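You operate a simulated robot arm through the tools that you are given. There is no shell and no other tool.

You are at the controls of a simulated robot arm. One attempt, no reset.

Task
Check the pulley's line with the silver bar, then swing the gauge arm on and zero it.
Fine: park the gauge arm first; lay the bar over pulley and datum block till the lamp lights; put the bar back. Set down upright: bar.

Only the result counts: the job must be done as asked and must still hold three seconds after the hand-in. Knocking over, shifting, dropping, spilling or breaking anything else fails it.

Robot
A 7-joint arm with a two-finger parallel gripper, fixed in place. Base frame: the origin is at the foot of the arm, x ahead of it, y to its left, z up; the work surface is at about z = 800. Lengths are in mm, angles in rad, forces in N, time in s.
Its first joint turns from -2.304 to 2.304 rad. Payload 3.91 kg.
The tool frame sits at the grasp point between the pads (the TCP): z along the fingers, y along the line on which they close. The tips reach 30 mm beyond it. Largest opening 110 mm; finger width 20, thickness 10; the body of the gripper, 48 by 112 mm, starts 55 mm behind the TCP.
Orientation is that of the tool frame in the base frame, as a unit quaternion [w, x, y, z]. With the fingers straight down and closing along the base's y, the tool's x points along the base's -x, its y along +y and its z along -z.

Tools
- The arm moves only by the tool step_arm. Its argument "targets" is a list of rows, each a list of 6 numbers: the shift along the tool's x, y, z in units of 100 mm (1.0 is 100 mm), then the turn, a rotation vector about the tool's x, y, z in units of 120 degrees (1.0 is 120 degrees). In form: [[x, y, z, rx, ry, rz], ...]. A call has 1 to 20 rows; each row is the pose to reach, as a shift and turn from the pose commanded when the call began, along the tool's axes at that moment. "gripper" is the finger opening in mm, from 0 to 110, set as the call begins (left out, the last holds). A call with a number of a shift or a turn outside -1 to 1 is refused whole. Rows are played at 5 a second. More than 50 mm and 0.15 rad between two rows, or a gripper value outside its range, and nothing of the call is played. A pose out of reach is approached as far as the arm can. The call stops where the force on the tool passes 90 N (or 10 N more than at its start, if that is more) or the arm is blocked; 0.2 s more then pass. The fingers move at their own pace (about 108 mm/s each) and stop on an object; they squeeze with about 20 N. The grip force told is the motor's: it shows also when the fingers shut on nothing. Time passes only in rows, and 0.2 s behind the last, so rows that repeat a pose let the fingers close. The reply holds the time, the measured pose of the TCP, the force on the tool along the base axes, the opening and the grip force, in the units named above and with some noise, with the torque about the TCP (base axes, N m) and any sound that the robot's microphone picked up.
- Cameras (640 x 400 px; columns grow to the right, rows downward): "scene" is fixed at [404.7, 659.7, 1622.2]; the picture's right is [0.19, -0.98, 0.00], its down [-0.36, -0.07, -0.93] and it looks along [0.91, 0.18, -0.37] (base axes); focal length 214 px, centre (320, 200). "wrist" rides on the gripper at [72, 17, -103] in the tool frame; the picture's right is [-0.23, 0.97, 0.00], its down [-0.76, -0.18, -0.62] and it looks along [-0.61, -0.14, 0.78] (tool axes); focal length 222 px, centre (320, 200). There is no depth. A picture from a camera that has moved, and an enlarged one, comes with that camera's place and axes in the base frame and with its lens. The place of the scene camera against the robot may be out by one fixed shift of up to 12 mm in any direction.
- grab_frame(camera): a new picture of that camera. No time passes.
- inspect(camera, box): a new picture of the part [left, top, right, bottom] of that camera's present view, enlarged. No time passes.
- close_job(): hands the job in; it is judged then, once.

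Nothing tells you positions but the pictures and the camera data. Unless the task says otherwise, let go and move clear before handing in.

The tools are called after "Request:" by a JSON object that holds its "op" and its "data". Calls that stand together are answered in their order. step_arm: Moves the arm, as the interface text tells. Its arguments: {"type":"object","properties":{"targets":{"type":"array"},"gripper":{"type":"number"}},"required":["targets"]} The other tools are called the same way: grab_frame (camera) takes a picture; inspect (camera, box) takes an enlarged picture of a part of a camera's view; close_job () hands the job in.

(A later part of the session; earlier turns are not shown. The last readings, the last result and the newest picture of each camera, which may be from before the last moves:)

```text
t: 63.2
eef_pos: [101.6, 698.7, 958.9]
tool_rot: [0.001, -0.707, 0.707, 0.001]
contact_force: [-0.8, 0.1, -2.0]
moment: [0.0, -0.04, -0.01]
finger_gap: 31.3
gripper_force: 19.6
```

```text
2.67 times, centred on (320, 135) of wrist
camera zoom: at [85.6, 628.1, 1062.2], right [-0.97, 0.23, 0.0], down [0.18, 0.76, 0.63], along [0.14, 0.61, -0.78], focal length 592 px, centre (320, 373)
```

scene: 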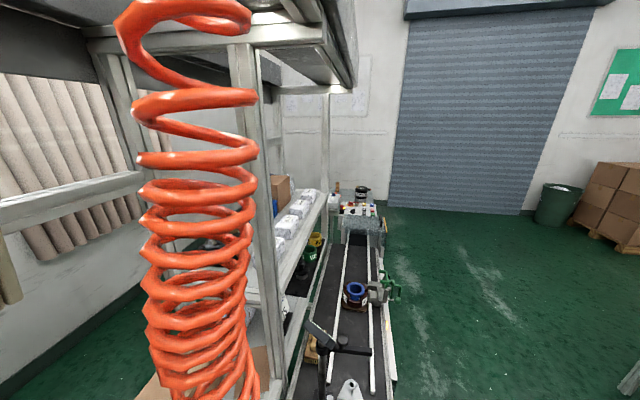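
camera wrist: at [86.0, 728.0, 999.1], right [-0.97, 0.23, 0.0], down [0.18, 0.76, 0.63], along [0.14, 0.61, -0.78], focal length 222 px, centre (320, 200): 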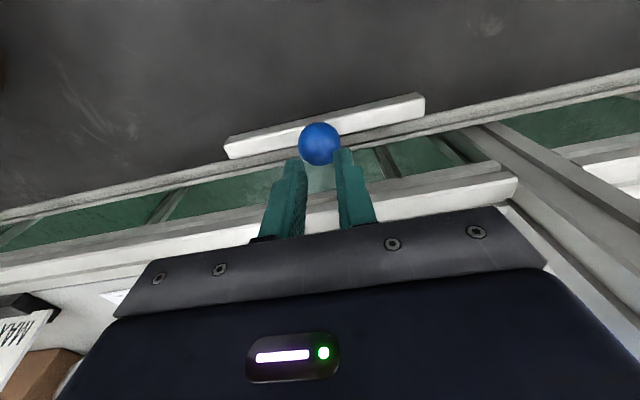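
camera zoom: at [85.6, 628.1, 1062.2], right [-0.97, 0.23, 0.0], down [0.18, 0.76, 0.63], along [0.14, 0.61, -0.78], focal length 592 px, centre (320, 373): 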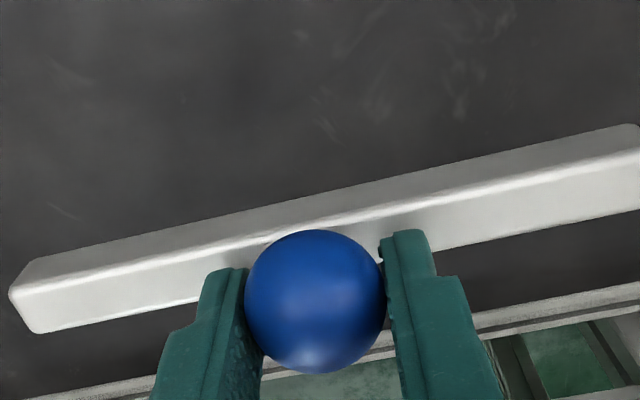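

The bar is steady in the grip. Next I'm moving further back and up, then travelling along +x.

Request:
{"op": "step_arm", "data": {"targets": [[0.04, 0, -0.04, 0, 0, 0], [0.12, 0, -0.12, 0, 0, 0], [0.26, 0, -0.26, 0, 0, 0], [0.42, 0, -0.42, 0, 0, 0], [0.6, 0, -0.6, 0, 0, 0], [0.76, 0, -0.76, 0, 0, 0], [0.88, -0.04, -0.9, 0, 0, 0], [0.92, -0.06, -1.0, 0, 0, 0]]}}

Request:
{"op": "step_arm", "data": {"targets": [[0, -0.05, -0.1, 0, 0, 0], [0, -0.12, -0.25, 0, 0, 0], [0, -0.25, -0.45, 0, 0, 0], [0, -0.4, -0.65, 0, 0, 0], [0, -0.58, -0.85, 0, 0, 0], [0, -0.76, -0.98, 0, 0, 0], [0, -0.9, -1.0, 0, 0, 0], [0, -0.98, -1.0, 0, 0, 0]]}}

Request:
{"op": "step_arm", "data": {"targets": [[0, -0.06, -0.05, 0, 0, 0], [0, -0.18, -0.12, 0, 0, 0], [0, -0.36, -0.2, 0, 0, 0], [0, -0.56, -0.25, 0, 0, 0], [0, -0.76, -0.25, 0, 0, 0], [0, -0.92, -0.25, 0, 0, 0], [0, -1.0, -0.25, 0, 0, 0]]}}

Request:
{"op": "inspect", "data": {"camera": "wrist", "box": [220, 60, 420, 210]}}

```text
t: 65.0
eef_pos: [107.8, 608.4, 1058.0]
tool_rot: [0.001, -0.706, 0.709, 0.001]
contact_force: [0.3, 0.4, -1.3]
moment: [-0.02, 0.02, -0.03]
finger_gap: 31.4
gripper_force: 19.9
```

```text
t: 66.8
eef_pos: [204.8, 607.1, 1158.3]
tool_rot: [0.001, -0.706, 0.708, 0.001]
contact_force: [-0.2, 0.6, -1.8]
moment: [0.03, -0.02, 0.01]
finger_gap: 31.3
gripper_force: 20.1
```

```text
t: 68.4
eef_pos: [305.0, 606.3, 1183.2]
tool_rot: [0.001, -0.707, 0.708, 0.001]
contact_force: [0.0, 0.0, -1.5]
moment: [0.03, -0.03, 0.02]
finger_gap: 31.3
gripper_force: 20.1
```

```text
2.67 times, centred on (320, 135) of wrist
camera zoom: at [289.5, 535.7, 1287.0], right [-0.97, 0.23, 0.0], down [0.18, 0.76, 0.63], along [0.14, 0.61, -0.78], focal length 592 px, centre (320, 373)
```

zoom: 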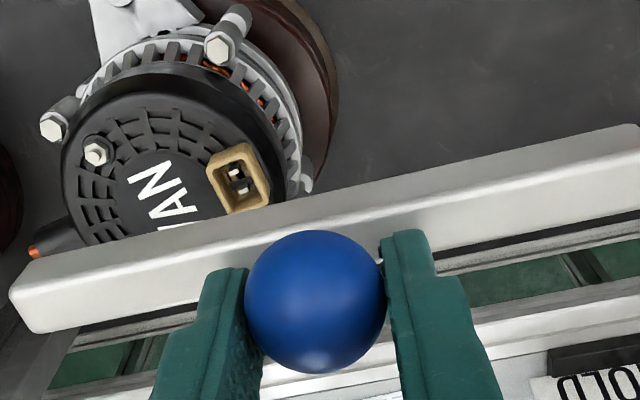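

Request:
{"op": "step_arm", "data": {"targets": [[0, -0.04, 0, 0, 0, 0.02], [0, -0.1, 0, 0, 0, 0.06], [0, -0.18, 0, 0, 0, 0.11], [0, -0.26, 0, 0, 0, 0.165], [0, -0.34, 0, 0, 0, 0.22], [0, -0.42, 0, 0, 0, 0.275], [0, -0.5, 0, 0, 0, 0.33], [0, -0.58, 0, 0, 0, 0.385], [0, -0.66, 0, 0, 0, 0.44], [0, -0.74, 0, 0, 0, 0.495], [0, -0.82, 0, 0, 0, 0.55], [0, -0.88, 0, 0, 0, 0.605], [0, -0.94, 0, 0, 0, 0.66], [0, -0.98, 0, 0, 0, 0.71], [0, -1.0, 0, 0, 0, 0.75]]}}

Request:
{"op": "grab_frame", "data": {"camera": "wrist"}}

Request:
{"op": "inspect", "data": {"camera": "wrist", "box": [220, 60, 420, 210]}}

```text
t: 71.6
eef_pos: [405.9, 606.1, 1183.7]
tool_rot: [0.001, 0.002, 1.0, 0.001]
contact_force: [-0.4, 0.4, -1.1]
moment: [0.01, 0.0, -0.04]
finger_gap: 31.4
gripper_force: 19.8
```

```text
taken
camera wrist: at [334.9, 624.7, 1287.2], right [0.23, 0.97, 0.0], down [0.76, -0.18, 0.62], along [0.61, -0.14, -0.78], focal length 222 px, centre (320, 200)
```

wrist: 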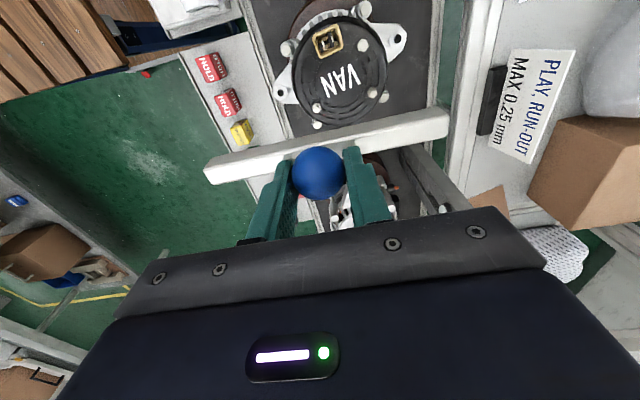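

```text
2.67 times, centred on (320, 135) of wrist
camera zoom: at [334.9, 624.7, 1287.2], right [0.23, 0.97, 0.0], down [0.76, -0.18, 0.62], along [0.61, -0.14, -0.78], focal length 592 px, centre (320, 373)
```

zoom: 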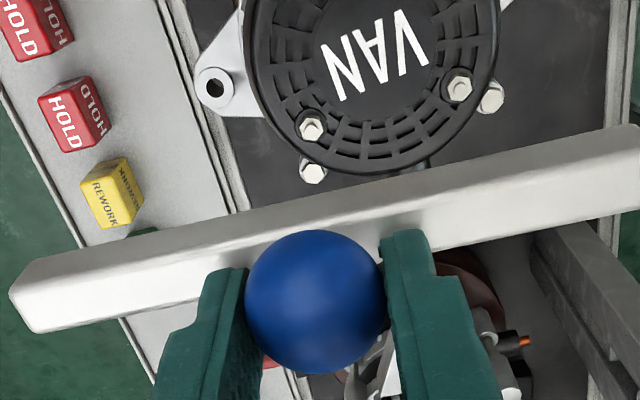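

The bar now points along y. The target lane is x ≈ 621.5, so that the bar clears the nut corner at x ≈ 634 while overlapping both the pulley rim and the datum block, with the ball at y ≈ 697. I'm moving above that spot.

Request:
{"op": "step_arm", "data": {"targets": [[-0.05, 0.02, 0, 0, 0, 0], [-0.16, 0.07, 0, 0, 0, 0], [-0.34, 0.15, 0, 0, 0, 0], [-0.54, 0.24, 0, 0, 0, 0], [-0.74, 0.33, 0, 0, 0, 0], [-0.9, 0.41, 0, 0, 0, 0], [-1.0, 0.45, 0, 0, 0, 0]]}}

Request:
{"op": "step_arm", "data": {"targets": [[-0.05, 0.02, 0, 0, 0, 0], [-0.16, 0.07, 0, 0, 0, 0], [-0.34, 0.15, 0, 0, 0, 0], [-0.54, 0.24, 0, 0, 0, 0], [-0.74, 0.33, 0, 0, 0, 0], [-0.9, 0.41, 0, 0, 0, 0], [-0.98, 0.46, 0, 0, 0, 0]]}}

Request:
{"op": "grab_frame", "data": {"camera": "wrist"}}

Request:
{"op": "inspect", "data": {"camera": "wrist", "box": [200, 80, 460, 240]}}

Request:
{"op": "grab_frame", "data": {"camera": "scene"}}

```text
t: 73.2
eef_pos: [505.6, 652.5, 1184.6]
tool_rot: [0.0, 0.001, 1.0, 0.002]
contact_force: [-0.2, -0.6, -1.1]
moment: [-0.01, -0.04, 0.05]
finger_gap: 31.1
gripper_force: 19.8
```

```text
t: 74.8
eef_pos: [604.3, 696.8, 1184.1]
tool_rot: [0.001, 0.0, 1.0, 0.001]
contact_force: [0.7, 1.0, -1.5]
moment: [0.0, 0.0, 0.0]
finger_gap: 31.2
gripper_force: 19.9
```

```text
taken
camera wrist: at [532.6, 716.1, 1288.4], right [0.23, 0.97, 0.0], down [0.76, -0.18, 0.62], along [0.61, -0.14, -0.78], focal length 222 px, centre (320, 200)
```

wrist: 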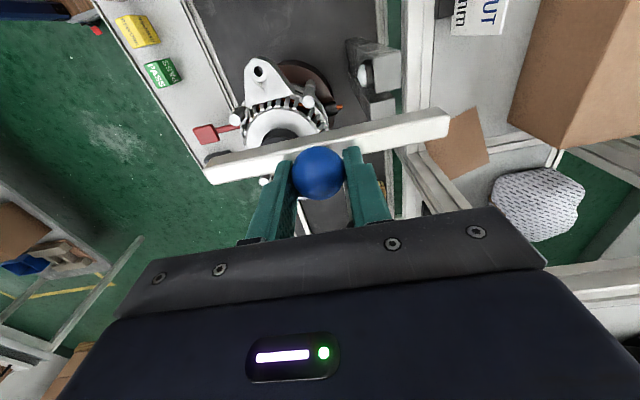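

```text
2.46 times, centred on (330, 160) of wrist
camera zoom: at [532.6, 716.1, 1288.4], right [0.23, 0.97, 0.0], down [0.76, -0.18, 0.62], along [0.61, -0.14, -0.78], focal length 547 px, centre (295, 298)
```

zoom: 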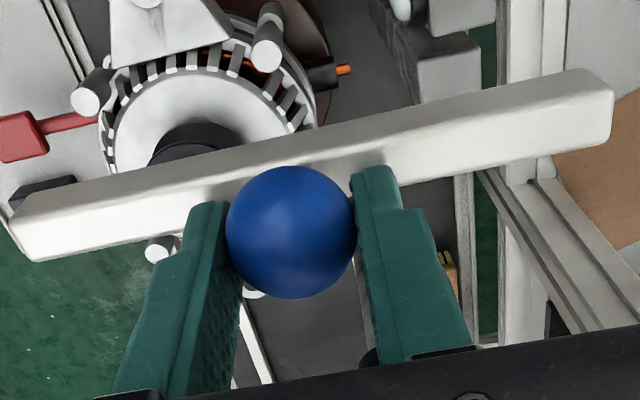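

```text
taken
```

scene: 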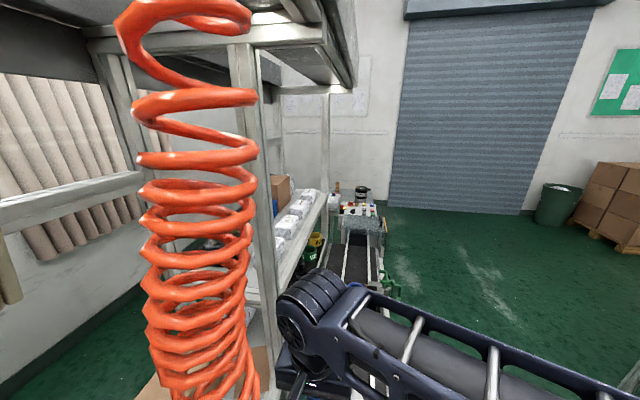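

Request:
{"op": "inspect", "data": {"camera": "wrist", "box": [320, 20, 440, 140]}}

Request:
{"op": "inspect", "data": {"camera": "wrist", "box": [220, 50, 340, 170]}}

```text
3.33 times, centred on (380, 80) of wrist
camera zoom: at [532.6, 716.1, 1288.4], right [0.23, 0.97, 0.0], down [0.76, -0.18, 0.62], along [0.61, -0.14, -0.78], focal length 740 px, centre (120, 600)
```

zoom: 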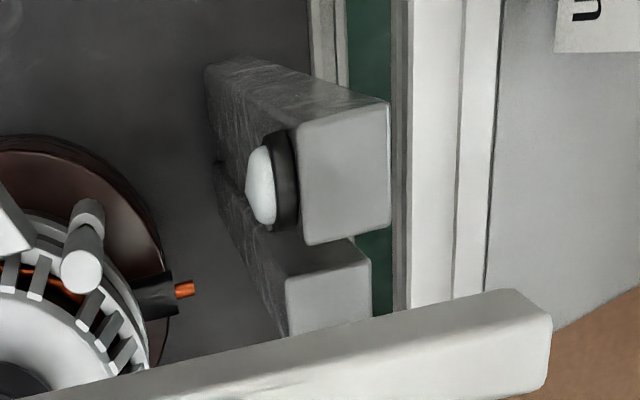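

```text
3.33 times, centred on (280, 110) of wrist
camera zoom: at [532.6, 716.1, 1288.4], right [0.23, 0.97, 0.0], down [0.76, -0.18, 0.62], along [0.61, -0.14, -0.78], focal length 740 px, centre (453, 500)
```

zoom: 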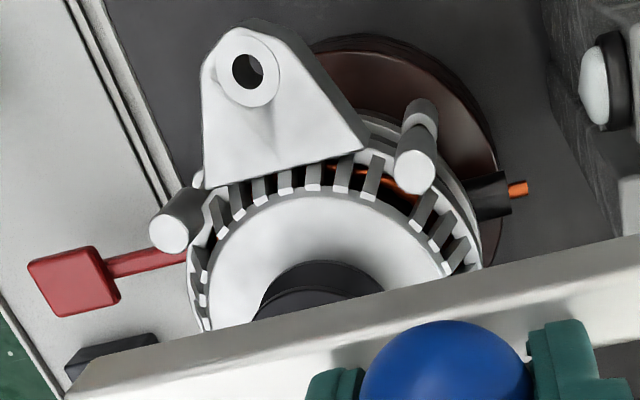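

Request:
{"op": "step_arm", "data": {"targets": [[-0.04, 0, 0, 0, 0, 0], [-0.1, 0, 0, 0, 0, 0], [-0.15, 0, 0, 0, 0, 0], [-0.175, 0, 0, 0, 0, 0], [-0.175, 0, 0.05, 0, 0, 0], [-0.175, 0, 0.15, 0, 0, 0], [-0.175, 0, 0.3, 0, 0, 0], [-0.175, 0, 0.42, 0, 0, 0], [-0.175, 0, 0.5, 0, 0, 0], [-0.175, 0, 0.52, 0, 0, 0]]}}

Request:
{"op": "grab_frame", "data": {"camera": "wrist"}}

Request:
{"op": "inspect", "data": {"camera": "wrist", "box": [200, 20, 460, 200]}}

```text
t: 77.0
eef_pos: [620.4, 696.2, 1131.8]
tool_rot: [0.0, 0.001, 1.0, 0.002]
contact_force: [-0.5, -0.4, -2.6]
moment: [0.02, 0.02, 0.02]
finger_gap: 31.0
gripper_force: 19.4
```

```text
taken
camera wrist: at [549.0, 715.0, 1235.0], right [0.23, 0.97, 0.0], down [0.76, -0.18, 0.62], along [0.61, -0.14, -0.78], focal length 222 px, centre (320, 200)
```

wrist: 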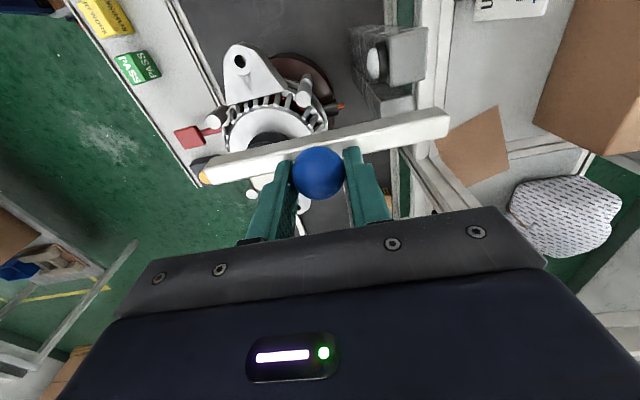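

```text
2.22 times, centred on (330, 110) of wrist
camera zoom: at [549.0, 715.0, 1235.0], right [0.23, 0.97, 0.0], down [0.76, -0.18, 0.62], along [0.61, -0.14, -0.78], focal length 494 px, centre (298, 400)
```

zoom: 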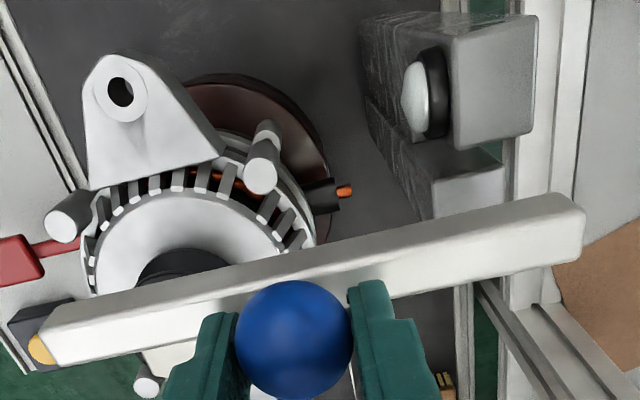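

Request:
{"op": "step_arm", "data": {"targets": [[0, 0, 0.05, 0, 0, 0], [0, 0, 0.12, 0, 0, 0], [0, 0, 0.2, 0, 0, 0], [0, 0, 0.26, 0, 0, 0], [0, 0, 0.3, 0, 0, 0]]}}

Request:
{"op": "inspect", "data": {"camera": "wrist", "box": [200, 20, 460, 200]}}

Request:
{"op": "inspect", "data": {"camera": "wrist", "box": [200, 110, 300, 210]}}

```text
t: 78.2
eef_pos: [621.6, 697.9, 1101.0]
tool_rot: [0.0, 0.001, 1.0, 0.002]
contact_force: [0.0, 0.3, -1.8]
moment: [0.0, 0.0, 0.01]
finger_gap: 31.2
gripper_force: 19.6
```

```text
2.22 times, centred on (330, 110) of wrist
camera zoom: at [549.8, 715.4, 1205.6], right [0.23, 0.97, 0.0], down [0.76, -0.18, 0.62], along [0.61, -0.14, -0.78], focal length 494 px, centre (298, 400)
```

zoom: 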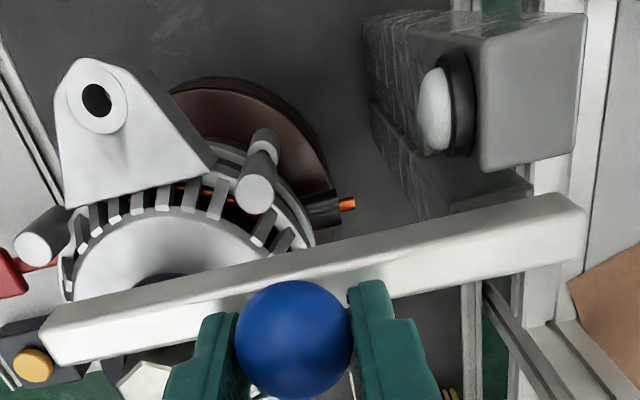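

```text
4.00 times, centred on (250, 160) of wrist
camera zoom: at [549.8, 715.4, 1205.6], right [0.23, 0.97, 0.0], down [0.76, -0.18, 0.62], along [0.61, -0.14, -0.78], focal length 888 px, centre (600, 360)
```

zoom: 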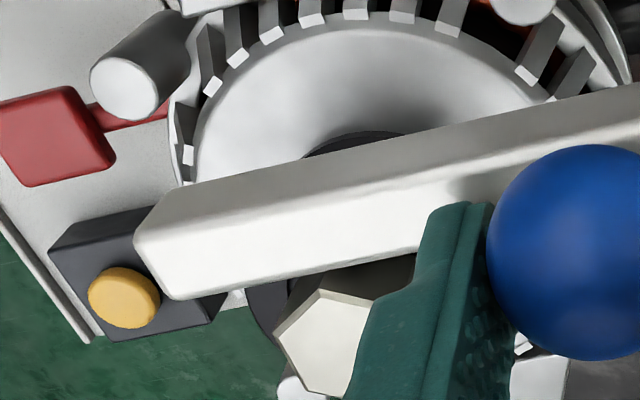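

Request:
{"op": "step_arm", "data": {"targets": [[0, 0, 0.03, 0, 0, 0], [0, 0, 0.06, 0, 0, 0], [0, 0, 0.09, 0, 0, 0], [0, 0, 0.11, 0, 0, 0]]}}

Request:
{"op": "step_arm", "data": {"targets": [[0, 0, 0.01, 0, 0, 0], [0, 0, 0.02, 0, 0, 0]]}}

Request:
{"op": "step_arm", "data": {"targets": [[0, 0, 0.01, 0, 0, 0], [0, 0, 0.02, 0, 0, 0]]}}

Request:
{"op": "inspect", "data": {"camera": "wrist", "box": [200, 20, 460, 200]}}

```text
t: 79.2
eef_pos: [621.2, 697.4, 1089.2]
tool_rot: [-0.001, 0.001, 1.0, 0.002]
contact_force: [0.5, 0.1, -0.7]
moment: [-0.03, -0.01, 0.01]
finger_gap: 31.4
gripper_force: 20.1
```

```text
t: 79.8
eef_pos: [620.8, 697.6, 1090.1]
tool_rot: [0.001, 0.001, 1.0, 0.002]
contact_force: [1.4, 0.9, 14.2]
moment: [0.01, -0.18, -0.02]
finger_gap: 31.2
gripper_force: 19.8
```

```text
t: 80.4
eef_pos: [619.1, 697.8, 1086.1]
tool_rot: [0.0, 0.001, 1.0, 0.002]
contact_force: [-0.2, 1.6, 15.7]
moment: [-0.25, 0.05, -0.03]
finger_gap: 31.7
gripper_force: 20.0
```

```text
2.22 times, centred on (330, 110) of wrist
camera zoom: at [549.0, 715.8, 1190.0], right [0.23, 0.97, 0.0], down [0.76, -0.18, 0.62], along [0.61, -0.14, -0.78], focal length 494 px, centre (298, 400)
```

zoom: 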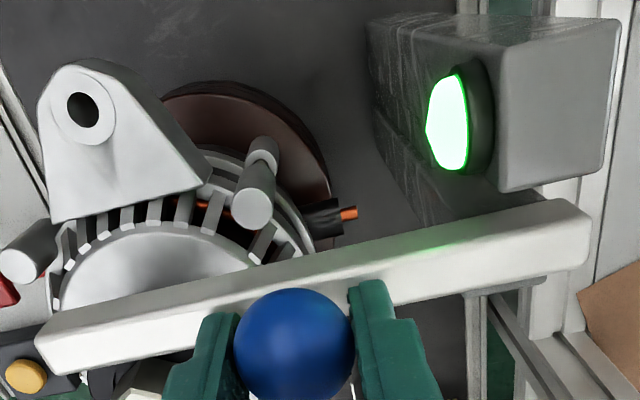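

The lamp is lit green with the bar on both the pulley and the datum block. I'll ease off the pressure slightly and hold for a moment to confirm it stays lit.

Request:
{"op": "step_arm", "data": {"targets": [[0, 0, -0.01, 0, 0, 0], [0, 0, -0.01, 0, 0, 0], [0, 0, -0.01, 0, 0, 0], [0, 0, -0.01, 0, 0, 0], [0, 0, -0.01, 0, 0, 0], [0, 0, -0.01, 0, 0, 0], [0, 0, -0.01, 0, 0, 0], [0, 0, -0.01, 0, 0, 0]]}}

Request:
{"op": "inspect", "data": {"camera": "wrist", "box": [200, 20, 460, 200]}}

```text
t: 82.2
eef_pos: [620.2, 696.8, 1087.3]
tool_rot: [0.001, 0.001, 1.0, 0.001]
contact_force: [1.0, 0.1, -1.0]
moment: [-0.02, -0.03, -0.01]
finger_gap: 31.7
gripper_force: 20.1
```

```text
2.22 times, centred on (330, 110) of wrist
camera zoom: at [549.5, 715.9, 1191.4], right [0.23, 0.97, 0.0], down [0.76, -0.18, 0.62], along [0.61, -0.14, -0.78], focal length 494 px, centre (298, 400)
```

zoom: 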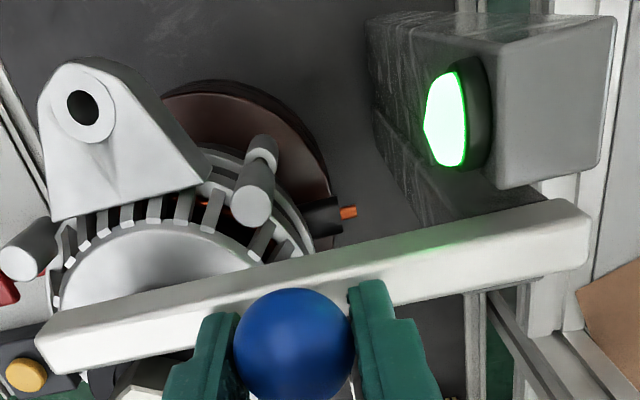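

The lamp stays lit with the bar simply resting, so the line check is done. Now I'm lifting the bar gently straight up and carrying it back.

Request:
{"op": "step_arm", "data": {"targets": [[0, 0, -0.01, 0, 0, 0], [0, 0, -0.03, 0, 0, 0], [0, 0, -0.06, 0, 0, 0], [0, 0, -0.1, 0, 0, 0], [0, 0, -0.16, 0, 0, 0], [0, 0, -0.24, 0, 0, 0], [0, 0, -0.34, 0, 0, 0], [0, 0, -0.46, 0, 0, 0], [0, 0, -0.6, 0, 0, 0], [0, 0, -0.74, 0, 0, 0], [0, 0, -0.86, 0, 0, 0], [0, 0, -0.94, 0, 0, 0], [0, 0, -0.98, 0, 0, 0]]}}

Request:
{"op": "grab_frame", "data": {"camera": "wrist"}}

Request:
{"op": "inspect", "data": {"camera": "wrist", "box": [200, 60, 460, 220]}}

```text
t: 85.0
eef_pos: [620.7, 696.3, 1184.6]
tool_rot: [0.001, 0.001, 1.0, 0.002]
contact_force: [-0.7, -0.7, -1.3]
moment: [0.02, 0.0, 0.01]
finger_gap: 31.6
gripper_force: 20.3
```

```text
taken
camera wrist: at [550.1, 714.8, 1289.7], right [0.23, 0.97, 0.0], down [0.76, -0.18, 0.62], along [0.61, -0.14, -0.78], focal length 222 px, centre (320, 200)
```

wrist: 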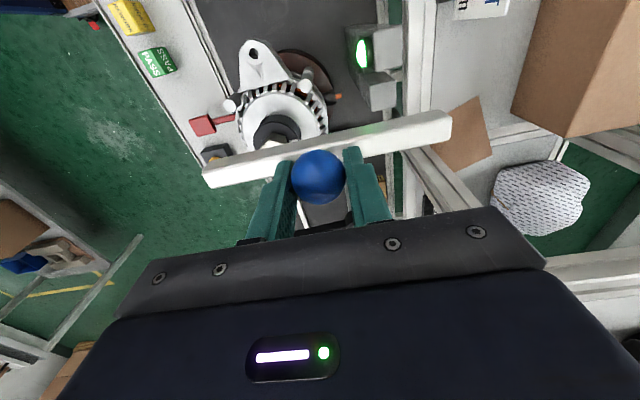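

```text
2.46 times, centred on (330, 140) of wrist
camera zoom: at [550.1, 714.8, 1289.7], right [0.23, 0.97, 0.0], down [0.76, -0.18, 0.62], along [0.61, -0.14, -0.78], focal length 547 px, centre (295, 348)
```

zoom: 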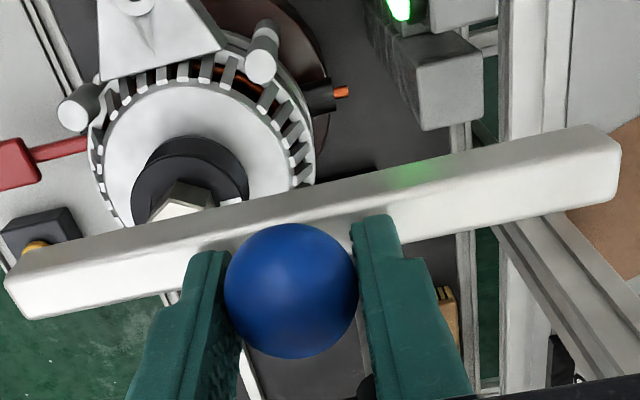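

The lamp has latched on. I'm carrying the bar back the same way, retreating along -x, rotating back to the x direction, then going to its place.

Request:
{"op": "step_arm", "data": {"targets": [[0.05, -0.02, 0, 0, 0, 0], [0.16, -0.07, 0, 0, 0, 0], [0.34, -0.15, 0, 0, 0, 0], [0.54, -0.24, 0, 0, 0, 0], [0.74, -0.33, 0, 0, 0, 0], [0.9, -0.41, 0, 0, 0, 0], [1.0, -0.45, 0, 0, 0, 0]]}}

Request:
{"op": "step_arm", "data": {"targets": [[0.05, -0.02, 0, 0, 0, 0], [0.16, -0.07, 0, 0, 0, 0], [0.34, -0.15, 0, 0, 0, 0], [0.54, -0.24, 0, 0, 0, 0], [0.74, -0.33, 0, 0, 0, 0], [0.9, -0.41, 0, 0, 0, 0], [1.0, -0.45, 0, 0, 0, 0]]}}

Request:
{"op": "step_arm", "data": {"targets": [[0.04, 0, 0, 0, 0, -0.02], [0.1, 0, 0, 0, 0, -0.06], [0.18, 0, 0, 0, 0, -0.11], [0.26, 0, 0, 0, 0, -0.165], [0.34, 0, 0, 0, 0, -0.22], [0.42, 0, 0, 0, 0, -0.275], [0.5, 0, 0, 0, 0, -0.33], [0.58, 0, 0, 0, 0, -0.385], [0.66, 0, 0, 0, 0, -0.44], [0.74, 0, 0, 0, 0, -0.495], [0.82, 0, 0, 0, 0, -0.55], [0.88, 0, 0, 0, 0, -0.605], [0.94, 0, 0, 0, 0, -0.66], [0.98, 0, 0, 0, 0, -0.71], [1.0, 0, 0, 0, 0, -0.75]]}}

Request:
{"op": "inspect", "data": {"camera": "wrist", "box": [200, 60, 460, 220]}}

```text
t: 86.6
eef_pos: [520.5, 651.3, 1184.4]
tool_rot: [0.001, 0.002, 1.0, 0.002]
contact_force: [0.7, -0.5, -1.8]
moment: [-0.03, -0.03, 0.01]
finger_gap: 31.4
gripper_force: 19.9
```

```text
t: 88.2
eef_pos: [420.6, 608.1, 1184.7]
tool_rot: [0.0, 0.001, 1.0, 0.002]
contact_force: [1.1, -0.1, -1.5]
moment: [0.01, -0.02, 0.02]
finger_gap: 31.4
gripper_force: 20.0
```

```text
t: 91.4
eef_pos: [320.4, 607.1, 1185.7]
tool_rot: [-0.002, 0.707, -0.707, -0.001]
contact_force: [0.3, 0.2, -1.9]
moment: [-0.02, 0.03, 0.01]
finger_gap: 31.3
gripper_force: 20.3
```

```text
2.46 times, centred on (330, 140) of wrist
camera zoom: at [305.5, 536.2, 1289.0], right [-0.97, 0.23, 0.0], down [0.18, 0.76, 0.63], along [0.14, 0.61, -0.78], focal length 547 px, centre (295, 348)
```

zoom: 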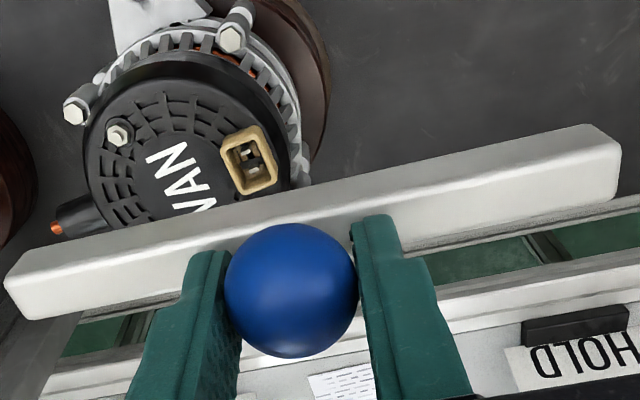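

Request:
{"op": "step_arm", "data": {"targets": [[0, 0.05, 0, 0, 0, 0], [0, 0.16, 0, 0, 0, 0], [0, 0.34, 0, 0, 0, 0], [0, 0.54, 0, 0, 0, 0], [0, 0.74, 0, 0, 0, 0], [0, 0.9, 0, 0, 0, 0], [0, 1.0, 0, 0, 0, 0]]}}

Request:
{"op": "step_arm", "data": {"targets": [[0, 0.05, 0.02, 0, 0, 0], [0, 0.16, 0.1, 0, 0, 0], [0, 0.34, 0.25, 0, 0, 0], [0, 0.54, 0.45, 0, 0, 0], [0, 0.74, 0.65, 0, 0, 0], [0, 0.9, 0.82, 0, 0, 0], [0, 0.98, 0.94, 0, 0, 0], [0, 1.0, 1.0, 0, 0, 0]]}}

Request:
{"op": "step_arm", "data": {"targets": [[-0.02, 0.02, 0.05, 0, 0, 0], [-0.06, 0.06, 0.16, 0, 0, 0], [-0.12, 0.1, 0.34, 0, 0, 0], [-0.18, 0.14, 0.54, 0, 0, 0], [-0.24, 0.17, 0.74, 0, 0, 0], [-0.28, 0.19, 0.9, 0, 0, 0], [-0.3, 0.195, 1.0, 0, 0, 0]]}}

Request:
{"op": "inspect", "data": {"camera": "wrist", "box": [200, 60, 460, 220]}}

```text
t: 93.0
eef_pos: [220.6, 606.4, 1185.6]
tool_rot: [0.001, -0.706, 0.708, 0.001]
contact_force: [0.0, 0.5, -1.4]
moment: [0.0, 0.01, -0.01]
finger_gap: 31.5
gripper_force: 19.7
```

```text
t: 94.8
eef_pos: [121.9, 606.1, 1085.5]
tool_rot: [0.002, -0.706, 0.708, 0.001]
contact_force: [-0.4, 0.1, -0.9]
moment: [0.01, 0.02, 0.06]
finger_gap: 31.5
gripper_force: 20.3
```

```text
t: 96.4
eef_pos: [101.0, 636.7, 986.0]
tool_rot: [0.001, -0.706, 0.708, 0.001]
contact_force: [0.9, -0.4, -1.9]
moment: [0.01, 0.01, -0.01]
finger_gap: 31.5
gripper_force: 20.2
```

```text
2.46 times, centred on (330, 140) of wrist
camera zoom: at [85.1, 566.4, 1089.4], right [-0.97, 0.23, 0.0], down [0.18, 0.76, 0.63], along [0.14, 0.61, -0.78], focal length 547 px, centre (295, 348)
```

zoom: 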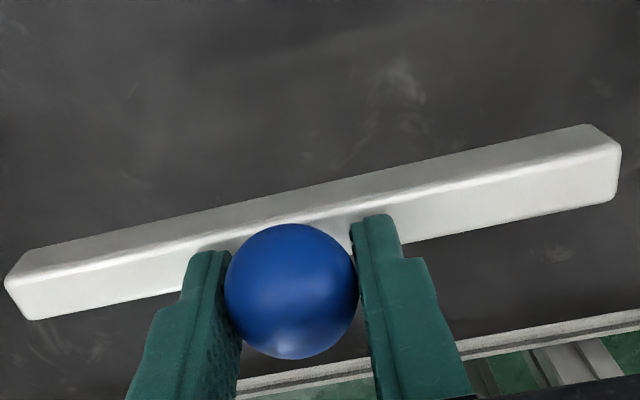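

Request:
{"op": "step_arm", "data": {"targets": [[-0.05, 0, 0.02, 0, 0, 0], [-0.16, 0, 0.06, 0, 0, 0], [-0.34, 0, 0.12, 0, 0, 0], [-0.52, 0, 0.18, 0, 0, 0], [-0.7, 0, 0.24, 0, 0, 0], [-0.84, 0, 0.28, 0, 0, 0], [-0.9, 0, 0.3, 0, 0, 0]]}}

Request:
{"op": "step_arm", "data": {"targets": [[-0.05, 0, 0, 0, 0, 0], [-0.14, 0, 0, 0, 0, 0], [-0.28, 0, 0, 0, 0, 0], [-0.43, 0, 0, 0, 0, 0], [-0.57, 0, 0, 0, 0, 0], [-0.68, 0, 0, 0, 0, 0], [-0.727, 0, 0, 0, 0, 0]]}}

Request:
{"op": "grab_frame", "data": {"camera": "wrist"}}

Request:
{"op": "inspect", "data": {"camera": "wrist", "box": [200, 60, 460, 220]}}

```text
t: 98.0
eef_pos: [100.3, 727.1, 955.6]
tool_rot: [0.001, -0.706, 0.708, 0.001]
contact_force: [-0.1, 0.7, -1.2]
moment: [-0.01, 0.04, -0.03]
finger_gap: 31.6
gripper_force: 19.6
```

```text
t: 99.6
eef_pos: [100.5, 800.2, 956.4]
tool_rot: [0.002, -0.706, 0.708, 0.001]
contact_force: [-0.3, -0.2, -0.7]
moment: [0.01, -0.04, -0.01]
finger_gap: 31.3
gripper_force: 20.3
```

```text
taken
camera wrist: at [85.3, 729.2, 1059.6], right [-0.97, 0.23, 0.0], down [0.18, 0.76, 0.63], along [0.14, 0.61, -0.78], focal length 222 px, centre (320, 200)
```

wrist: 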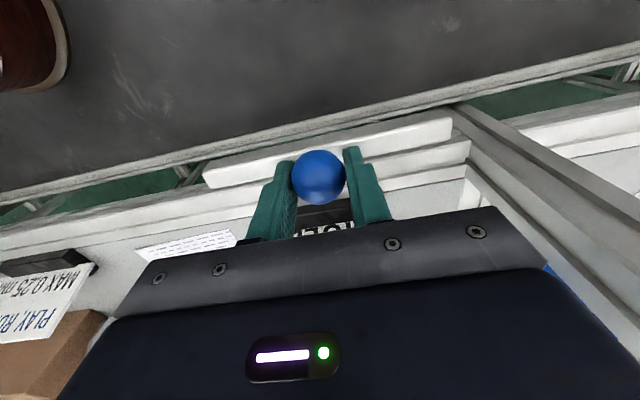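

```text
2.46 times, centred on (330, 140) of wrist
camera zoom: at [85.3, 729.2, 1059.6], right [-0.97, 0.23, 0.0], down [0.18, 0.76, 0.63], along [0.14, 0.61, -0.78], focal length 547 px, centre (295, 348)
```

zoom: 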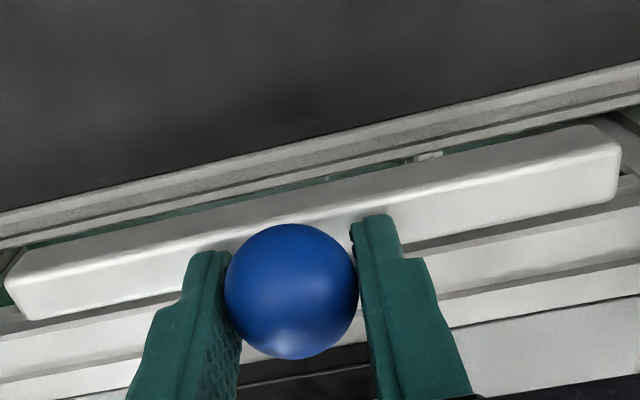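

Request:
{"op": "step_arm", "data": {"targets": [[0, 0, 0.05, 0, 0, 0], [0, 0, 0.15, 0, 0, 0], [0, 0, 0.3, 0, 0, 0], [0, 0, 0.46, 0, 0, 0], [0, 0, 0.62, 0, 0, 0], [0, 0, 0.76, 0, 0, 0], [0, 0, 0.87, 0, 0, 0], [0, 0, 0.93, 0, 0, 0], [0, 0, 0.96, 0, 0, 0]]}}

Request:
{"op": "step_arm", "data": {"targets": [[0, 0, 0.02, 0, 0, 0], [0, 0, 0.04, 0, 0, 0], [0, 0, 0.06, 0, 0, 0]]}}

Request:
{"op": "inspect", "data": {"camera": "wrist", "box": [200, 60, 460, 220]}}

```text
t: 101.6
eef_pos: [100.5, 800.1, 860.3]
tool_rot: [0.001, -0.707, 0.708, 0.001]
contact_force: [0.1, -0.5, -1.5]
moment: [0.01, -0.02, 0.0]
finger_gap: 31.3
gripper_force: 19.9
```

```text
t: 102.4
eef_pos: [101.7, 800.0, 852.9]
tool_rot: [0.002, -0.707, 0.707, 0.001]
contact_force: [-0.5, 0.0, -1.1]
moment: [-0.01, 0.02, -0.02]
finger_gap: 31.4
gripper_force: 20.2
```

```text
2.46 times, centred on (330, 140) of wrist
camera zoom: at [86.0, 730.1, 957.4], right [-0.97, 0.23, 0.0], down [0.18, 0.76, 0.63], along [0.14, 0.61, -0.78], focal length 547 px, centre (295, 348)
```

zoom: 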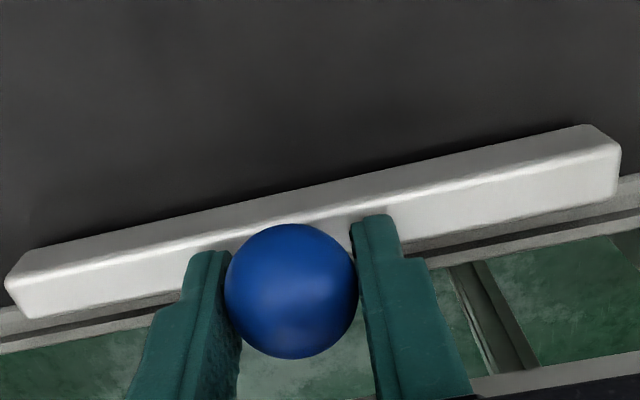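

Request:
{"op": "step_arm", "data": {"targets": [[0, 0, 0.01, 0, 0, 0], [0, 0, 0.02, 0, 0, 0], [0, 0, 0.02, 0, 0, 0]]}}

Request:
{"op": "step_arm", "data": {"targets": [[0, 0, 0.01, 0, 0, 0], [0, 0, 0.01, 0, 0, 0]]}}

```text
t: 103.2
eef_pos: [101.3, 802.1, 850.7]
tool_rot: [0.001, -0.706, 0.708, 0.001]
contact_force: [0.0, -0.2, -2.5]
moment: [0.02, 0.0, -0.02]
finger_gap: 31.4
gripper_force: 19.0
```

```text
t: 103.8
eef_pos: [101.0, 800.7, 850.3]
tool_rot: [0.002, -0.707, 0.707, 0.001]
contact_force: [-0.4, 0.6, -0.7]
moment: [-0.02, 0.02, -0.01]
finger_gap: 31.5
gripper_force: 20.5
```

Request:
{"op": "step_arm", "data": {"targets": [[0.01, 0, 0.01, 0, 0, 0], [0.01, 0, 0.01, 0, 0, 0]]}}

Request:
{"op": "inspect", "data": {"camera": "wrist", "box": [200, 60, 460, 220]}}

```text
t: 104.4
eef_pos: [100.9, 800.5, 850.0]
tool_rot: [0.001, -0.706, 0.708, 0.001]
contact_force: [-0.3, 1.2, 1.6]
moment: [0.03, -0.06, -0.01]
finger_gap: 31.5
gripper_force: 19.4
```

```text
2.46 times, centred on (330, 140) of wrist
camera zoom: at [86.0, 729.5, 953.8], right [-0.97, 0.23, 0.0], down [0.18, 0.76, 0.63], along [0.14, 0.61, -0.78], focal length 547 px, centre (295, 348)
```

zoom: 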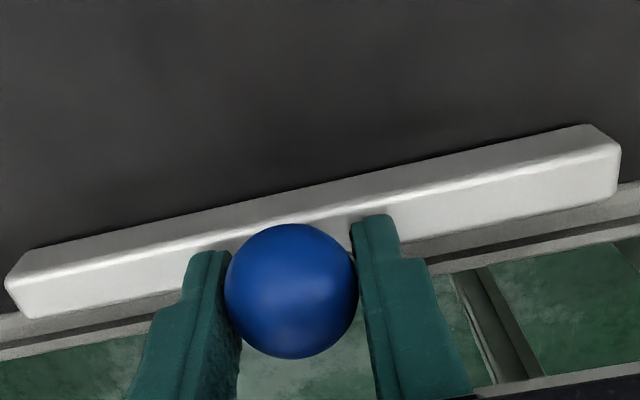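

The bar is down on the belt (+1.6 N). Opening the fingers to release it.

Request:
{"op": "step_arm", "data": {"targets": [[0, 0, 0, 0, 0, 0], [0, 0, 0, 0, 0, 0], [0, 0, 0, 0, 0, 0]], "gripper": 60}}

Request:
{"op": "inspect", "data": {"camera": "wrist", "box": [200, 60, 460, 220]}}

```text
t: 105.2
eef_pos: [101.9, 799.5, 849.8]
tool_rot: [0.002, -0.706, 0.708, 0.002]
contact_force: [0.3, 1.0, 1.2]
moment: [-0.02, -0.01, -0.03]
finger_gap: 60.3
gripper_force: 0.0
```

```text
2.46 times, centred on (330, 140) of wrist
camera zoom: at [86.0, 729.4, 953.6], right [-0.97, 0.23, 0.0], down [0.18, 0.76, 0.63], along [0.14, 0.61, -0.78], focal length 547 px, centre (295, 348)
```

zoom: 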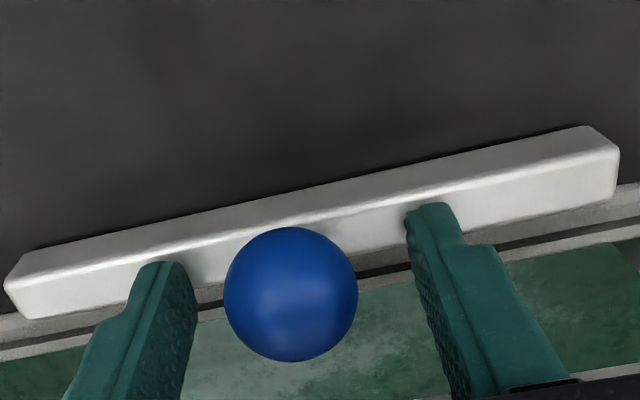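

Request:
{"op": "step_arm", "data": {"targets": [[0, 0, -0.03, 0, 0, 0], [0, 0, -0.1, 0, 0, 0], [0, 0, -0.25, 0, 0, 0], [0, 0, -0.45, 0, 0, 0], [0, 0, -0.7, 0, 0, 0], [0, 0, -0.95, 0, 0, 0]]}}

Request:
{"op": "grab_frame", "data": {"camera": "wrist"}}

Request:
{"op": "inspect", "data": {"camera": "wrist", "box": [200, 60, 440, 210]}}

```text
t: 106.6
eef_pos: [101.3, 797.4, 944.7]
tool_rot: [0.001, -0.706, 0.708, 0.002]
contact_force: [-0.8, -0.2, -0.4]
moment: [-0.03, -0.01, -0.04]
finger_gap: 60.0
gripper_force: 0.2
```

```text
taken
camera wrist: at [85.9, 727.8, 1048.5], right [-0.97, 0.23, 0.0], down [0.18, 0.76, 0.63], along [0.14, 0.61, -0.78], focal length 222 px, centre (320, 200)
```

wrist: 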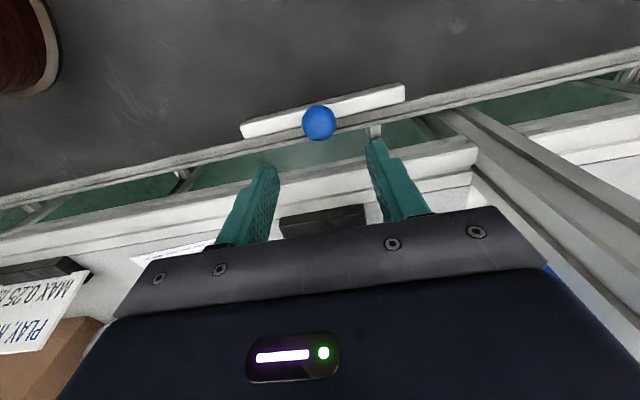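

```text
2.67 times, centred on (320, 135) of wrist
camera zoom: at [85.9, 727.8, 1048.5], right [-0.97, 0.23, 0.0], down [0.18, 0.76, 0.63], along [0.14, 0.61, -0.78], focal length 592 px, centre (320, 373)
```

zoom: 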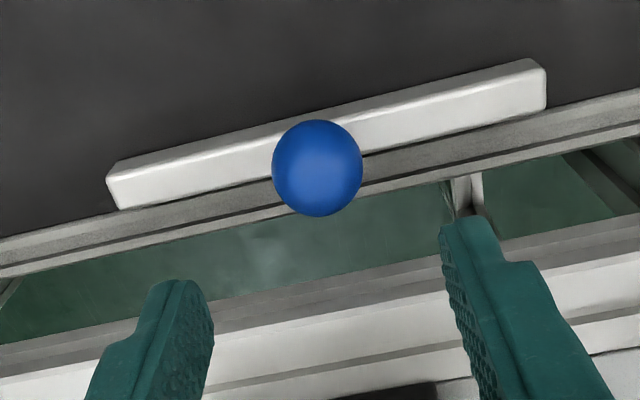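

The bar is back upright in its place, with the ball at about (102, 799), and I'm clear of it. Now I'm returning to the gauge to swing its arm back on.

Request:
{"op": "step_arm", "data": {"targets": [[0.3, 0, 0, 0, 0, 0], [0.65, 0, 0, 0, 0, 0], [1.0, 0, 0, 0, 0, 0]]}}

Request:
{"op": "step_arm", "data": {"targets": [[0.3, 0, -0.3, 0, 0, 0], [0.6, 0, -0.65, 0, 0, 0], [0.8, -0.1, -1.0, 0, 0, 0]]}}

Request:
{"op": "step_arm", "data": {"targets": [[0, -0.3, -0.4, 0, 0, 0], [0, -0.65, -0.8, 0, 0, 0], [0, -1.0, -1.0, 0, 0, 0]]}}

Request:
{"op": "step_arm", "data": {"targets": [[0, -0.35, -0.4, 0, 0, 0], [0, -0.7, -0.6, 0, 0, 0], [0, -1.0, -0.6, 0, 0, 0]]}}

Request:
{"op": "step_arm", "data": {"targets": [[0, -0.35, 0, 0, 0, 0], [0, -0.7, 0, 0, 0, 0], [0, -1.0, 0, 0, 0, 0]]}}

Request:
{"op": "step_arm", "data": {"targets": [[0, -0.35, 0, 0, 0, 0], [0, -0.7, 0, 0, 0, 0], [0, -1.0, 0, 0, 0, 0]]}}

Request:
{"op": "step_arm", "data": {"targets": [[0.1, -0.35, 0, 0, 0, 0], [0.2, -0.7, 0, 0, 0, 0], [0.4, -1.0, 0, 0, 0, 0]]}}

Request:
{"op": "grab_frame", "data": {"camera": "wrist"}}

Request:
{"op": "grab_frame", "data": {"camera": "scene"}}

```text
t: 107.4
eef_pos: [101.6, 697.6, 942.8]
tool_rot: [0.001, -0.707, 0.707, 0.001]
contact_force: [-0.5, 0.3, 0.0]
moment: [-0.04, 0.01, -0.01]
finger_gap: 59.9
gripper_force: 0.1
```

```text
t: 108.2
eef_pos: [111.8, 618.4, 1044.1]
tool_rot: [0.002, -0.707, 0.707, 0.002]
contact_force: [0.8, 0.4, -1.4]
moment: [-0.03, 0.01, 0.0]
finger_gap: 60.3
gripper_force: 0.1
```

```text
refused: row 2 steps farther than a row can; nothing moved
```

```text
refused: row 1 steps farther than a row can; nothing moved
```

```text
t: 109.0
eef_pos: [211.1, 619.7, 1047.1]
tool_rot: [0.001, -0.707, 0.707, 0.001]
contact_force: [-1.0, -0.3, 0.7]
moment: [0.0, -0.01, -0.01]
finger_gap: 60.0
gripper_force: 0.1
```

```text
t: 109.8
eef_pos: [310.0, 619.0, 1044.6]
tool_rot: [0.001, -0.707, 0.707, 0.001]
contact_force: [-1.6, 1.3, 0.3]
moment: [-0.03, -0.04, 0.0]
finger_gap: 60.2
gripper_force: 0.0
```

```text
t: 110.6
eef_pos: [411.1, 578.9, 1045.1]
tool_rot: [0.001, -0.707, 0.707, 0.001]
contact_force: [-0.2, 0.2, 0.3]
moment: [-0.03, -0.02, -0.02]
finger_gap: 60.1
gripper_force: 0.0
```

```text
taken
camera wrist: at [395.6, 509.0, 1148.9], right [-0.97, 0.23, 0.0], down [0.18, 0.76, 0.63], along [0.14, 0.61, -0.78], focal length 222 px, centre (320, 200)
```

wrist: 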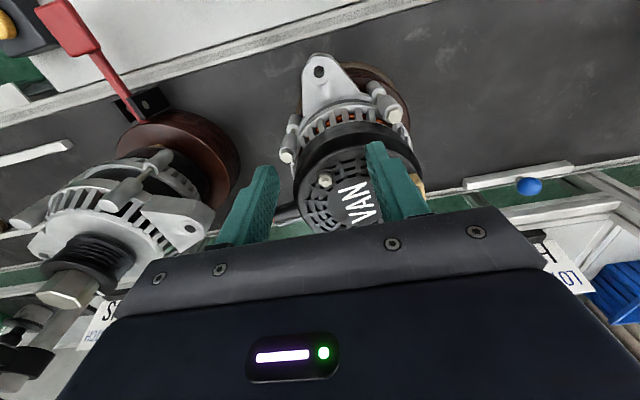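

```text
taken
```

scene: 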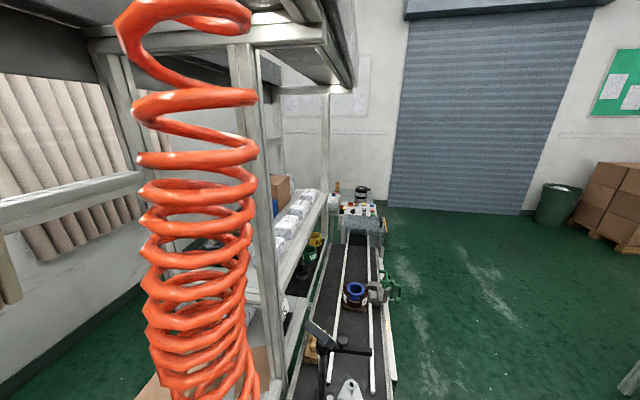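

Two of my calls were refused for too large a step, so the following moves ran lower than I intended. No contact force showed, and the VAN alternator looks undisturbed. I'm going straight up now and will then verify it.

Request:
{"op": "step_arm", "data": {"targets": [[0, 0, -0.3, 0, 0, 0], [0, 0, -0.65, 0, 0, 0], [0, 0, -1.0, 0, 0, 0]]}}

Request:
{"op": "grab_frame", "data": {"camera": "wrist"}}

Request:
{"op": "inspect", "data": {"camera": "wrist", "box": [240, 40, 440, 190]}}

```text
t: 111.4
eef_pos: [412.0, 577.1, 1147.1]
tool_rot: [0.001, -0.707, 0.708, 0.003]
contact_force: [-0.2, 0.0, -1.0]
moment: [-0.03, 0.02, 0.0]
finger_gap: 59.9
gripper_force: 0.1
```

```text
taken
camera wrist: at [396.1, 507.3, 1249.7], right [-0.97, 0.23, 0.0], down [0.18, 0.76, 0.63], along [0.14, 0.61, -0.78], focal length 222 px, centre (320, 200)
```

wrist: 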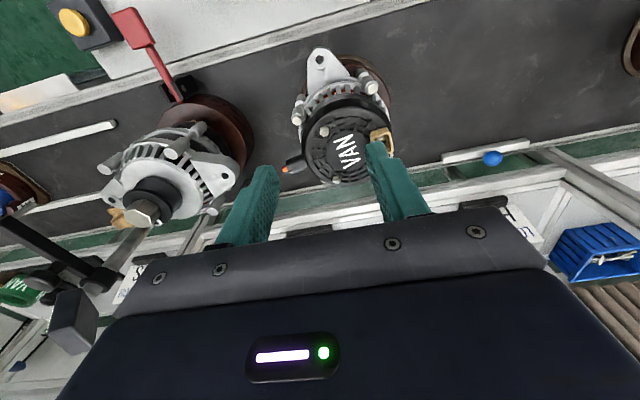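

```text
2.67 times, centred on (340, 115) of wrist
camera zoom: at [396.1, 507.3, 1249.7], right [-0.97, 0.23, 0.0], down [0.18, 0.76, 0.63], along [0.14, 0.61, -0.78], focal length 592 px, centre (267, 427)
```

zoom: 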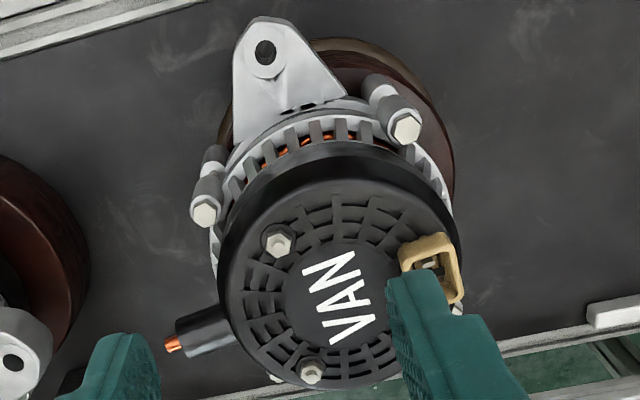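

The VAN alternator's top is at z ≈ 978, so my fingertips at 1015 passed about 37 mm above it and nothing was disturbed. I'm continuing to the gauge, with the step sizes kept within limits.

Request:
{"op": "step_arm", "data": {"targets": [[0.04, -0.3, -0.1, 0, 0, 0], [0.08, -0.6, -0.2, 0, 0, 0], [0.12, -0.9, -0.3, 0, 0, 0]]}}

Request:
{"op": "step_arm", "data": {"targets": [[0.04, -0.3, -0.1, 0, 0, 0], [0.08, -0.6, -0.2, 0, 0, 0], [0.12, -0.9, -0.2, 0, 0, 0]]}}

Request:
{"op": "step_arm", "data": {"targets": [[0.04, -0.3, 0, 0, 0, 0], [0.08, -0.6, 0, 0, 0, 0], [0.1, -0.8, 0, 0, 0, 0]]}}

Request:
{"op": "grab_frame", "data": {"camera": "wrist"}}

Request:
{"op": "inspect", "data": {"camera": "wrist", "box": [160, 40, 360, 240]}}

```text
t: 112.2
eef_pos: [498.1, 566.8, 1174.3]
tool_rot: [0.001, -0.706, 0.708, 0.0]
contact_force: [-1.2, 0.5, -0.9]
moment: [-0.03, -0.05, 0.01]
finger_gap: 60.0
gripper_force: 0.1
```

```text
t: 113.0
eef_pos: [589.2, 555.4, 1194.6]
tool_rot: [0.001, -0.707, 0.707, 0.0]
contact_force: [0.2, -0.1, 1.0]
moment: [-0.04, -0.07, -0.01]
finger_gap: 60.0
gripper_force: 0.1
```

```text
t: 113.8
eef_pos: [671.2, 543.6, 1193.9]
tool_rot: [0.001, -0.707, 0.708, 0.0]
contact_force: [-0.1, 0.5, -1.0]
moment: [-0.02, -0.01, 0.02]
finger_gap: 60.1
gripper_force: 0.1
```

```text
taken
camera wrist: at [655.0, 472.7, 1297.4], right [-0.97, 0.23, 0.0], down [0.18, 0.76, 0.63], along [0.14, 0.61, -0.78], focal length 222 px, centre (320, 200)
```

wrist: 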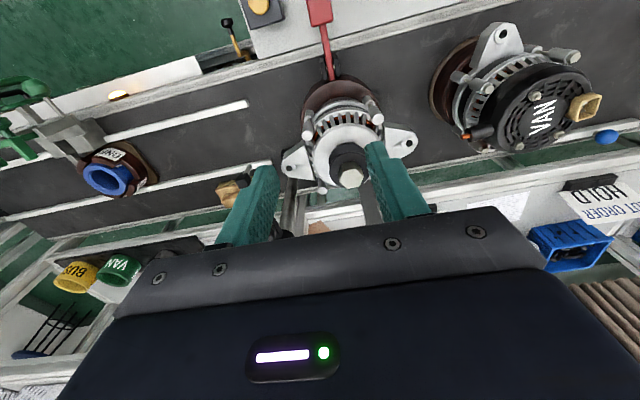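

```text
2.00 times, centred on (260, 140) of wrist
camera zoom: at [655.0, 472.7, 1297.4], right [-0.97, 0.23, 0.0], down [0.18, 0.76, 0.63], along [0.14, 0.61, -0.78], focal length 444 px, centre (440, 320)
```

zoom: 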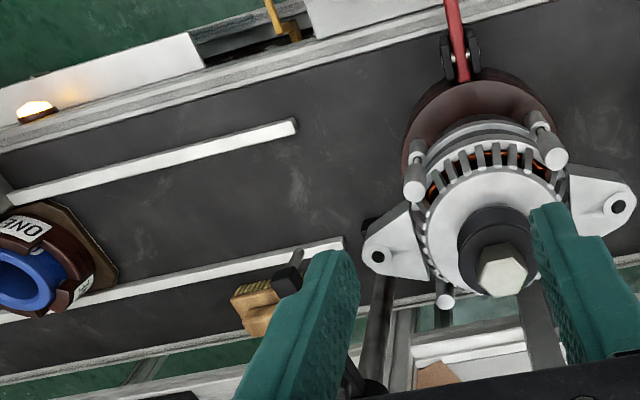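

Request:
{"op": "step_arm", "data": {"targets": [[-0.1, -0.1, 0, 0, 0, 0.05], [-0.2, -0.2, 0, 0, 0, 0.1], [-0.3, -0.3, 0, 0, 0, 0.15], [-0.4, -0.4, 0, 0, 0, 0.2], [-0.45, -0.48, 0, 0, 0, 0.25]], "gripper": 110}}

Request:
{"op": "grab_frame", "data": {"camera": "wrist"}}

Request:
{"op": "inspect", "data": {"camera": "wrist", "box": [220, 80, 420, 230]}}

```text
t: 115.0
eef_pos: [717.8, 589.6, 1193.5]
tool_rot: [0.0, -0.499, 0.867, 0.001]
contact_force: [-0.1, 0.4, 0.4]
moment: [-0.01, -0.02, 0.03]
finger_gap: 110.3
gripper_force: 0.2
```

```text
taken
camera wrist: at [669.2, 536.9, 1297.8], right [-0.73, 0.69, 0.0], down [0.54, 0.57, 0.62], along [0.43, 0.46, -0.78], focal length 222 px, centre (320, 200)
```

wrist: 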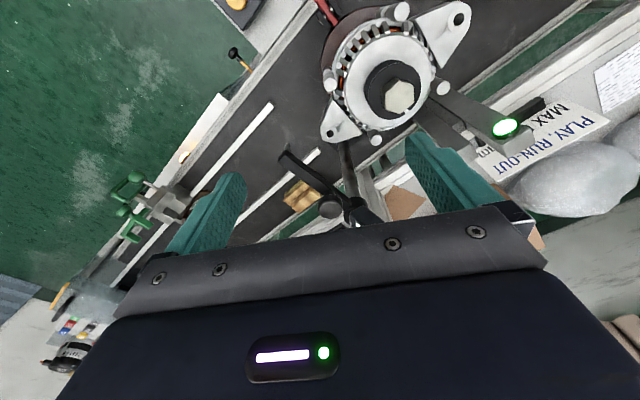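

```text
2.67 times, centred on (320, 155) of wrist
camera zoom: at [669.2, 536.9, 1297.8], right [-0.73, 0.69, 0.0], down [0.54, 0.57, 0.62], along [0.43, 0.46, -0.78], focal length 592 px, centre (320, 320)
```

zoom: 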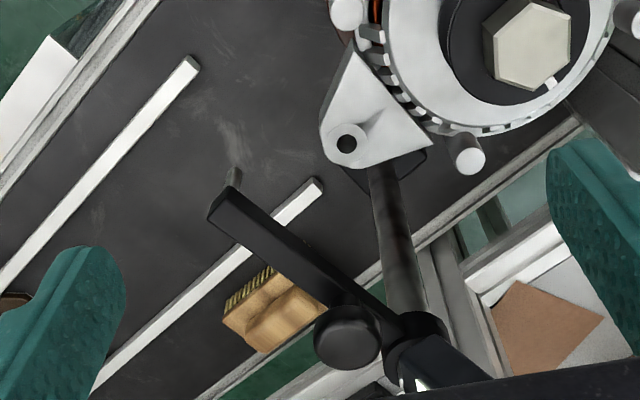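

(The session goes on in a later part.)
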